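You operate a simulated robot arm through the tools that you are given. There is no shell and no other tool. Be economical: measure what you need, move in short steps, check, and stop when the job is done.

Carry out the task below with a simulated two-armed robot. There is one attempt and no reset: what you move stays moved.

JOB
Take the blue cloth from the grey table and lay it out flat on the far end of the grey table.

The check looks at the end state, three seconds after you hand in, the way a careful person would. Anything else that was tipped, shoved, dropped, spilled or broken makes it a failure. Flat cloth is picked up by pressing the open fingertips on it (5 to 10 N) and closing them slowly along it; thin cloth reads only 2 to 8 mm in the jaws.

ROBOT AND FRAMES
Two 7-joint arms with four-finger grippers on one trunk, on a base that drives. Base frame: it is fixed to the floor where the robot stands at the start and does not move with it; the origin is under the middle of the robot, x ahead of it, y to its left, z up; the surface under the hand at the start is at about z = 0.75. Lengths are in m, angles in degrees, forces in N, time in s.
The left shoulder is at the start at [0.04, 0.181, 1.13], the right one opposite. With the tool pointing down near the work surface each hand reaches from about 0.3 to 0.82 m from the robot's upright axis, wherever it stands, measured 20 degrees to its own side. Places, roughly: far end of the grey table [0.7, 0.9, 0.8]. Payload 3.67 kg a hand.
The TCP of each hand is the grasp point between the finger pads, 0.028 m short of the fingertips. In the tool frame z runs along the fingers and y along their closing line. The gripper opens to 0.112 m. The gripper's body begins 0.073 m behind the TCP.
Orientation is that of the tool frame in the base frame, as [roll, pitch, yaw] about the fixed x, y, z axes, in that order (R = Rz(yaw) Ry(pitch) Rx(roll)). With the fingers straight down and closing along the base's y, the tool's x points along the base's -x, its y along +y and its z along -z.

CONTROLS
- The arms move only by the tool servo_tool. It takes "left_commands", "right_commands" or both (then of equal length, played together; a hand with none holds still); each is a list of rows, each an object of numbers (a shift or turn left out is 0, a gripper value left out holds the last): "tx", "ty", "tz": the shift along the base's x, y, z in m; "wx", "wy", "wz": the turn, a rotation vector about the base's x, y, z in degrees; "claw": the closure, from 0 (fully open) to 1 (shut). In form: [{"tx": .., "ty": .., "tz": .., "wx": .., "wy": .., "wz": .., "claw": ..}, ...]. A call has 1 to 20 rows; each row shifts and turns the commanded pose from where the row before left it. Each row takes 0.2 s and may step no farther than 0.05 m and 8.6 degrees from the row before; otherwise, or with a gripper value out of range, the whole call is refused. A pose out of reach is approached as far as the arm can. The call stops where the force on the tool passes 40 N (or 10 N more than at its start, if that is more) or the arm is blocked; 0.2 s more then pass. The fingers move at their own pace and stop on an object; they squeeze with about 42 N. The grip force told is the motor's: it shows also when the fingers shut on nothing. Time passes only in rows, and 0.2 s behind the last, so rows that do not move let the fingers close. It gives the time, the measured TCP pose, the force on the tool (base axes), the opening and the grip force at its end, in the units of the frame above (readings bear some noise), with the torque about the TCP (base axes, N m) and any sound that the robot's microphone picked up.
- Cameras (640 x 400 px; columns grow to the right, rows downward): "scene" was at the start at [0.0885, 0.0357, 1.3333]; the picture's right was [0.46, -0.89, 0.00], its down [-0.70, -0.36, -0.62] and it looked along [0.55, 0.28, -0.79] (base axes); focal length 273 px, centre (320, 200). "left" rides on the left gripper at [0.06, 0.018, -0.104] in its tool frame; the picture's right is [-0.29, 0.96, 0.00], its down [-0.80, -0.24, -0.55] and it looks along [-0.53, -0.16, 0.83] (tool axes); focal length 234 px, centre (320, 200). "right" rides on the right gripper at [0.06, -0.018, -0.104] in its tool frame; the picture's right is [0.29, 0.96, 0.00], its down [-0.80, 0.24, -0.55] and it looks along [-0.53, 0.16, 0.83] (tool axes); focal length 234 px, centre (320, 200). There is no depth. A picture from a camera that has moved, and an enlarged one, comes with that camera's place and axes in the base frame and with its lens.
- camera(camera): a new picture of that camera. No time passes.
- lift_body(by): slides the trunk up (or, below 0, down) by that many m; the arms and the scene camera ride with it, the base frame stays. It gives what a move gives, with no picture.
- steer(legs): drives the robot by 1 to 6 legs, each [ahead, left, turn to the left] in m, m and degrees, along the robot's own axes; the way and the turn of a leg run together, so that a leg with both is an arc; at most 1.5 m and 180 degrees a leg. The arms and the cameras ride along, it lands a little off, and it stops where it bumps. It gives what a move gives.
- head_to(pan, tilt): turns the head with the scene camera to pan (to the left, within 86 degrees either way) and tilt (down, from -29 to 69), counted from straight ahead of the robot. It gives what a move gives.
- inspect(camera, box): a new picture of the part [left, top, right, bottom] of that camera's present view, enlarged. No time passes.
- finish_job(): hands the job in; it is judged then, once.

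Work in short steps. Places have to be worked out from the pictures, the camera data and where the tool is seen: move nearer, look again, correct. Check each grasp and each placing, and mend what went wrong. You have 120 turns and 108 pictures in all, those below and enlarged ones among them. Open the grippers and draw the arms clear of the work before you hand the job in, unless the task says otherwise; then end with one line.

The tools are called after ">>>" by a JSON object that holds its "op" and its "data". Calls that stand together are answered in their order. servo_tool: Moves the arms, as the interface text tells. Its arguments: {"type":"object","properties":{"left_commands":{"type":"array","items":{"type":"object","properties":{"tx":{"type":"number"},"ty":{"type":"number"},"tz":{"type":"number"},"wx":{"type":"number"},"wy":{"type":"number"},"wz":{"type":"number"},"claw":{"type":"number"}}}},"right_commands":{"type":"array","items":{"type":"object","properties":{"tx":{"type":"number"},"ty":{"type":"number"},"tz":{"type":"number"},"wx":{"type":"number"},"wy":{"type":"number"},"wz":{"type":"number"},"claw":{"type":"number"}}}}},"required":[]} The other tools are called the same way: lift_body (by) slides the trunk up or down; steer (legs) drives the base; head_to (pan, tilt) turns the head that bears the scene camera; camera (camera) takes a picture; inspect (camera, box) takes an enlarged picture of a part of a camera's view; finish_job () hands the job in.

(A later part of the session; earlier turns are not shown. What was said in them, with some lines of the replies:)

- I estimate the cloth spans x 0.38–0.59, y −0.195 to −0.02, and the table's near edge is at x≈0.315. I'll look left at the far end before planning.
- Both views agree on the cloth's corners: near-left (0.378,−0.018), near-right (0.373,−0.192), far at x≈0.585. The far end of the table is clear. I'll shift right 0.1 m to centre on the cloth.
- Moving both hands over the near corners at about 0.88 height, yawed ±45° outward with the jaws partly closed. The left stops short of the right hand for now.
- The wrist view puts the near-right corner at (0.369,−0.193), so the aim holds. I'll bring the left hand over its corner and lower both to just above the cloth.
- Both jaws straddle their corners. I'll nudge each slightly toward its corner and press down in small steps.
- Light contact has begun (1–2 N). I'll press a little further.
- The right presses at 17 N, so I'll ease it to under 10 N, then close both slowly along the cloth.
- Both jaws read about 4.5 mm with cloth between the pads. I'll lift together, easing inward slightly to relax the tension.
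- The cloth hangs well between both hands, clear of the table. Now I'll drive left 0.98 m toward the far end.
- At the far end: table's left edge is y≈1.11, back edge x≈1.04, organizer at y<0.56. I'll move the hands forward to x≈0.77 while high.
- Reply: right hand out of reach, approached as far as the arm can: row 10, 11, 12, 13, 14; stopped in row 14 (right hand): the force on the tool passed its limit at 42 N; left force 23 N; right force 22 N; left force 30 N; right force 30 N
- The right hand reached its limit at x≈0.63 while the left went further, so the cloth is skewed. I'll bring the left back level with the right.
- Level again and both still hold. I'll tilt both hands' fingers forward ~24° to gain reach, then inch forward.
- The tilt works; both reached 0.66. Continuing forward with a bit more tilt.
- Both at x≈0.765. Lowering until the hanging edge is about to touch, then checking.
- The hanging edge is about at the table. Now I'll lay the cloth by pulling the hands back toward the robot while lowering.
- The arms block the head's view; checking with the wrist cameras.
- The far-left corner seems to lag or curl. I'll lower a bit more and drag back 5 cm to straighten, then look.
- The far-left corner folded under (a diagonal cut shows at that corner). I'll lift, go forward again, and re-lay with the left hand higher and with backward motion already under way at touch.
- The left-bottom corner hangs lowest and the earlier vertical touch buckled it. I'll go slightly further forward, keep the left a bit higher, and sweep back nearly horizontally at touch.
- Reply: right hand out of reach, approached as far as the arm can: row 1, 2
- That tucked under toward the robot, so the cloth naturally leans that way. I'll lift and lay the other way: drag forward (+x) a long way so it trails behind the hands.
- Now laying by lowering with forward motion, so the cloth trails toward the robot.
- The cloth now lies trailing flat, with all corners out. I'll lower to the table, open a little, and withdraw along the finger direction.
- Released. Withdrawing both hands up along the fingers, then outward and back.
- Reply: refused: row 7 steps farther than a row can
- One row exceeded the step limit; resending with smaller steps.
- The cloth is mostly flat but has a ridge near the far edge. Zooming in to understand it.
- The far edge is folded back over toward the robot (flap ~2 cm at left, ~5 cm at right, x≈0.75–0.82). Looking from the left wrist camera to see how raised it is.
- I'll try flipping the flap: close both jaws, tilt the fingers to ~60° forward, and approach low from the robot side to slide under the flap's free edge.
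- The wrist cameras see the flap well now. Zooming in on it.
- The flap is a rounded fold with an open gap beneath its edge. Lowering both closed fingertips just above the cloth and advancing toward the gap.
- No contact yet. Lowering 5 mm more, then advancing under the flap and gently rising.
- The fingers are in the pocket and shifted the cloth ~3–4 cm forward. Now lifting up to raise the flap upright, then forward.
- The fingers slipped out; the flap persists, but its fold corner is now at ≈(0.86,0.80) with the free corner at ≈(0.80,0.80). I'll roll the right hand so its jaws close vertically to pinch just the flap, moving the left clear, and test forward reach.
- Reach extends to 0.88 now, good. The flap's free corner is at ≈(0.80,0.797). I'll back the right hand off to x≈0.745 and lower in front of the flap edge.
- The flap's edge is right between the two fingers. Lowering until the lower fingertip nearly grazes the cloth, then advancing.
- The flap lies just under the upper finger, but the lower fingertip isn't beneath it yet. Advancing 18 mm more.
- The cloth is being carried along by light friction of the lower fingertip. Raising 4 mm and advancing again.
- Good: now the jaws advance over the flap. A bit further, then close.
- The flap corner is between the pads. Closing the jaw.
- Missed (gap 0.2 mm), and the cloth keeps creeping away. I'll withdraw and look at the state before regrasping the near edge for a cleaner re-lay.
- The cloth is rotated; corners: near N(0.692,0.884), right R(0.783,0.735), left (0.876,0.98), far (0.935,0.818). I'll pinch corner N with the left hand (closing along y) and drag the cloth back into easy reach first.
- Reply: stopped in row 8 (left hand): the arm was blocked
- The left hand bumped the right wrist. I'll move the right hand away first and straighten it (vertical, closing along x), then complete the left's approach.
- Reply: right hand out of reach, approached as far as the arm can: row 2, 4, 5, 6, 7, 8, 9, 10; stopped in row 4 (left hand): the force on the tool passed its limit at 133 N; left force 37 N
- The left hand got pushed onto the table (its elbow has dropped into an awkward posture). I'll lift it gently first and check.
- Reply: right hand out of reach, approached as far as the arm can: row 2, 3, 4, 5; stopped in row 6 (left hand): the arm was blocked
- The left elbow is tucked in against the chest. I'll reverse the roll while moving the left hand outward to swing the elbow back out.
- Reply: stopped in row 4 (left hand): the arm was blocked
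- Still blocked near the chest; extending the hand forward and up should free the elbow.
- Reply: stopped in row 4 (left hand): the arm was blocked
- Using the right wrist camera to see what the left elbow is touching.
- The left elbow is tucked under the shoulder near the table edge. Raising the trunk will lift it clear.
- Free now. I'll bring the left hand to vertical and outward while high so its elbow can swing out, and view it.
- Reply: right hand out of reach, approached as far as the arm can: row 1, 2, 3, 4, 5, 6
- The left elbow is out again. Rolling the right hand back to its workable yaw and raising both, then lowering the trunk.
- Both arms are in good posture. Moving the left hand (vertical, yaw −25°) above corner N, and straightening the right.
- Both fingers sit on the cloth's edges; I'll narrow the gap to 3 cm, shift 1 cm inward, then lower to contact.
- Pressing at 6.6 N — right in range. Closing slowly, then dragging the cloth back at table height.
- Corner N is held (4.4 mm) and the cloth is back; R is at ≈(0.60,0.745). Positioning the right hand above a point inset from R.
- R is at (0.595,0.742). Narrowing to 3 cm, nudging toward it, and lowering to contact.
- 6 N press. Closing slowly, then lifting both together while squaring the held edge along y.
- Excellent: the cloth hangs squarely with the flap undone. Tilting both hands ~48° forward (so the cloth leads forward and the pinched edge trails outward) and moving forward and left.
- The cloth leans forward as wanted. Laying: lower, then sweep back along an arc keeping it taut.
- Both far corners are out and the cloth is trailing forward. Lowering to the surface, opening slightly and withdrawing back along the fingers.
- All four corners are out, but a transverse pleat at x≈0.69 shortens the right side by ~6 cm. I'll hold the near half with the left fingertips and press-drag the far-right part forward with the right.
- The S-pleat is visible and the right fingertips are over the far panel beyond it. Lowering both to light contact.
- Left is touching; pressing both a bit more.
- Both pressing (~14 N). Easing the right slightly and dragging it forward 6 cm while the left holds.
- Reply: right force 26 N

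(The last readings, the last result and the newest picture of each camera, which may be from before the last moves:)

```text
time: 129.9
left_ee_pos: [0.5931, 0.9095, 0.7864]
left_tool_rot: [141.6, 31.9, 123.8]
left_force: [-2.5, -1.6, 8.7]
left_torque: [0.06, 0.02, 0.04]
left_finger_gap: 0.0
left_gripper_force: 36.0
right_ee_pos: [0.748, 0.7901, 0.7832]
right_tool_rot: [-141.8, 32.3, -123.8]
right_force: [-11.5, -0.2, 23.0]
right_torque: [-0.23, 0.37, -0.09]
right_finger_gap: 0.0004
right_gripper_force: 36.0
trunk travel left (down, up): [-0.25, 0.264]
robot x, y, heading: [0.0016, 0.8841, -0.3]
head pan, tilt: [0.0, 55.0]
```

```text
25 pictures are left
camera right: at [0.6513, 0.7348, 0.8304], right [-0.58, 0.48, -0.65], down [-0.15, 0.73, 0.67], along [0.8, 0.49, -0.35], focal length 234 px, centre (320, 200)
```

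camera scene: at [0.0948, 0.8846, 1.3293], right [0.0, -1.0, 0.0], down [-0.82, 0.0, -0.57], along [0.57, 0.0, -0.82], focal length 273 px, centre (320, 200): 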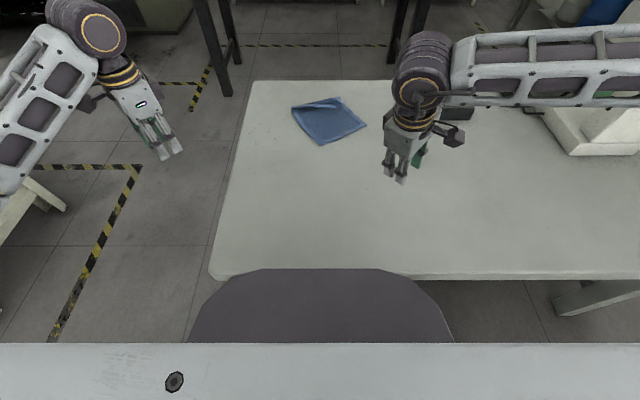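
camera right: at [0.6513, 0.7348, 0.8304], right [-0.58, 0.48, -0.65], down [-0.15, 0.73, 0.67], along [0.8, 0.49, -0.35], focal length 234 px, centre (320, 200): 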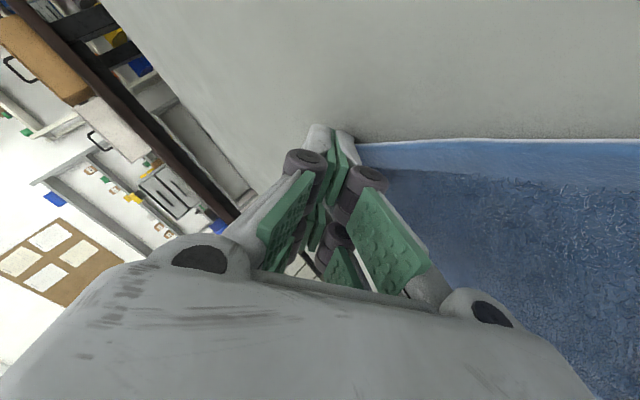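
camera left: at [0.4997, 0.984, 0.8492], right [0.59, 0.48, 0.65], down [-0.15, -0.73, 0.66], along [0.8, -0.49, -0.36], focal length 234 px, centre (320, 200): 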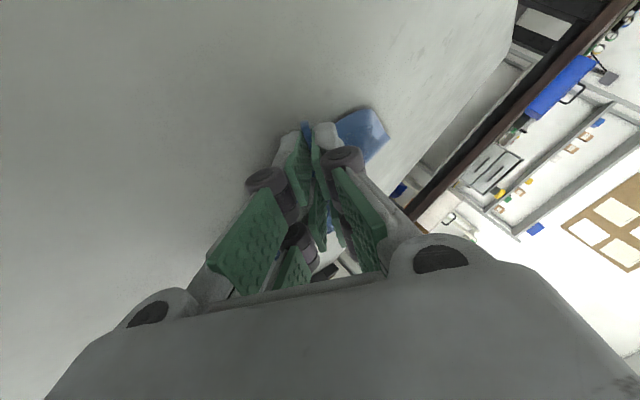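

The right side's pleat pulled out flat. Lifting both hands straight up and clearing to look.

>>> {"op": "servo_tool", "data": {"right_commands": [{"tz": 0.006}, {"tz": 0.02}, {"tz": 0.03}, {"tz": 0.03}, {"tz": 0.03, "tx": -0.02}, {"tx": -0.04}, {"tx": -0.04, "ty": -0.02}, {"tx": -0.04, "ty": -0.02}, {"tx": -0.04, "ty": -0.02}, {"tx": -0.03, "ty": -0.02}, {}], "left_commands": [{"tz": 0.006}, {"tz": 0.02}, {"tz": 0.03}, {"tz": 0.03}, {"tz": 0.03}, {"ty": 0.03}, {"ty": 0.03}, {"ty": 0.03, "tx": -0.02}, {"ty": 0.02, "tx": -0.03}, {"ty": 0.02, "tx": -0.03}, {}]}}

>>> {"op": "inspect", "data": {"camera": "scene", "box": [260, 90, 380, 180]}}

```text
time: 132.3
left_ee_pos: [0.517, 1.0415, 0.8993]
left_tool_rot: [141.9, 31.9, 123.9]
left_force: [0.7, 0.3, -1.6]
left_torque: [0.03, 0.0, 0.0]
left_finger_gap: 0.0003
left_gripper_force: 36.1
right_ee_pos: [0.543, 0.71, 0.8966]
right_tool_rot: [-142.1, 32.1, -124.0]
right_force: [-0.5, 0.3, -0.5]
right_torque: [0.0, -0.01, -0.02]
right_finger_gap: 0.0002
right_gripper_force: 35.2
trunk travel left (down, up): [-0.25, 0.264]
robot x, y, heading: [0.0021, 0.8841, -0.0]
head pan, tilt: [0.0, 55.0]
```

```text
4.44 times, centred on (320, 135) of scene
camera zoom: at [0.0963, 0.8846, 1.3291], right [0.0, -1.0, 0.0], down [-0.82, 0.0, -0.57], along [0.57, 0.0, -0.82], focal length 1215 px, centre (320, 489)
```

zoom: 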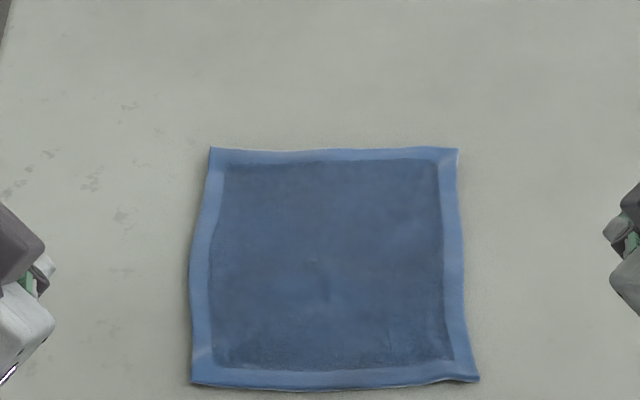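

The cloth is fully flat, spanning about x 0.58–0.79, y 0.78–0.96 at the far end. Opening the grippers and drawing the arms clear, then one overall check.

>>> {"op": "servo_tool", "data": {"right_commands": [{"tz": 0.03, "ty": -0.02, "claw": 0}, {"tz": 0.03, "ty": -0.02}, {"tz": 0.03, "ty": -0.03, "wy": 8}, {"tx": -0.02, "ty": -0.03, "wy": 8}, {"ty": -0.03, "wy": 8}, {}], "left_commands": [{"tz": 0.03, "ty": 0.02, "claw": 0}, {"tz": 0.03, "ty": 0.02}, {"tz": 0.03, "ty": 0.03, "wy": 8}, {"ty": 0.03, "wy": 8}, {"ty": 0.03, "wy": 8}, {}]}}

>>> {"op": "head_to", "data": {"pan": -20, "tilt": 42}}

>>> {"op": "camera", "data": {"camera": "scene"}}

```text
time: 133.7
left_ee_pos: [0.5144, 1.1702, 0.9897]
left_tool_rot: [162.5, 16.8, 132.6]
left_force: [-0.3, -0.2, -0.2]
left_torque: [-0.01, -0.02, -0.02]
left_finger_gap: 0.1121
left_gripper_force: 0.0
right_ee_pos: [0.5212, 0.5924, 0.9859]
right_tool_rot: [-161.3, 18.2, -131.2]
right_force: [0.2, 0.4, 0.3]
right_torque: [0.02, 0.02, -0.03]
right_finger_gap: 0.1118
right_gripper_force: 0.0
right hand out of reach, approached as far as the arm can: row 5
trunk travel left (down, up): [-0.25, 0.264]
robot x, y, heading: [0.0001, 0.8869, -0.3]
head pan, tilt: [0.0, 55.0]
```

```text
time: 134.5
left_ee_pos: [0.5167, 1.1694, 0.9886]
left_tool_rot: [162.5, 16.7, 132.5]
left_force: [-0.5, 0.6, -0.6]
left_torque: [0.01, -0.02, 0.01]
left_finger_gap: 0.112
left_gripper_force: 0.2
right_ee_pos: [0.5213, 0.594, 0.9874]
right_tool_rot: [-161.2, 18.1, -131.2]
right_force: [-0.6, 0.6, -0.2]
right_torque: [-0.02, -0.03, -0.03]
right_finger_gap: 0.1121
right_gripper_force: 0.1
trunk travel left (down, up): [-0.25, 0.264]
robot x, y, heading: [0.0031, 0.884, -0.1]
head pan, tilt: [-20.0, 42.0]
```

```text
23 pictures are left
camera scene: at [0.1013, 0.8561, 1.3469], right [-0.34, -0.94, 0.0], down [-0.63, 0.23, -0.74], along [0.7, -0.26, -0.67], focal length 273 px, centre (320, 200)
```

scene: 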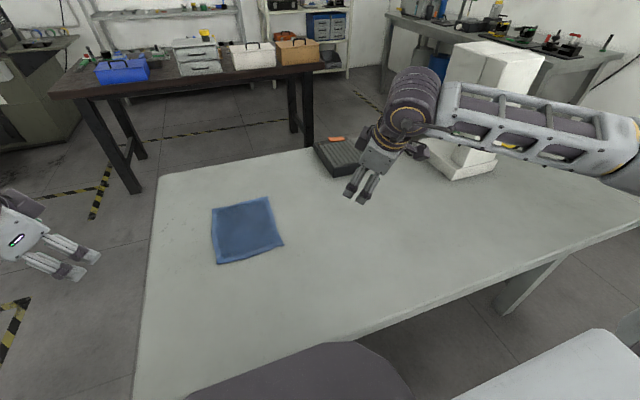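

The cloth lies flat at the far end, the other objects stand undisturbed, and both hands are open and clear. Handing in.

>>> {"op": "finish_job", "data": {}}

```text
The job is handed in.
```

The blue cloth is laid out flat on the far end of the grey table, centred at about x 0.69, y 0.87. Both grippers are open and clear, and everything visible in the last picture was in place.
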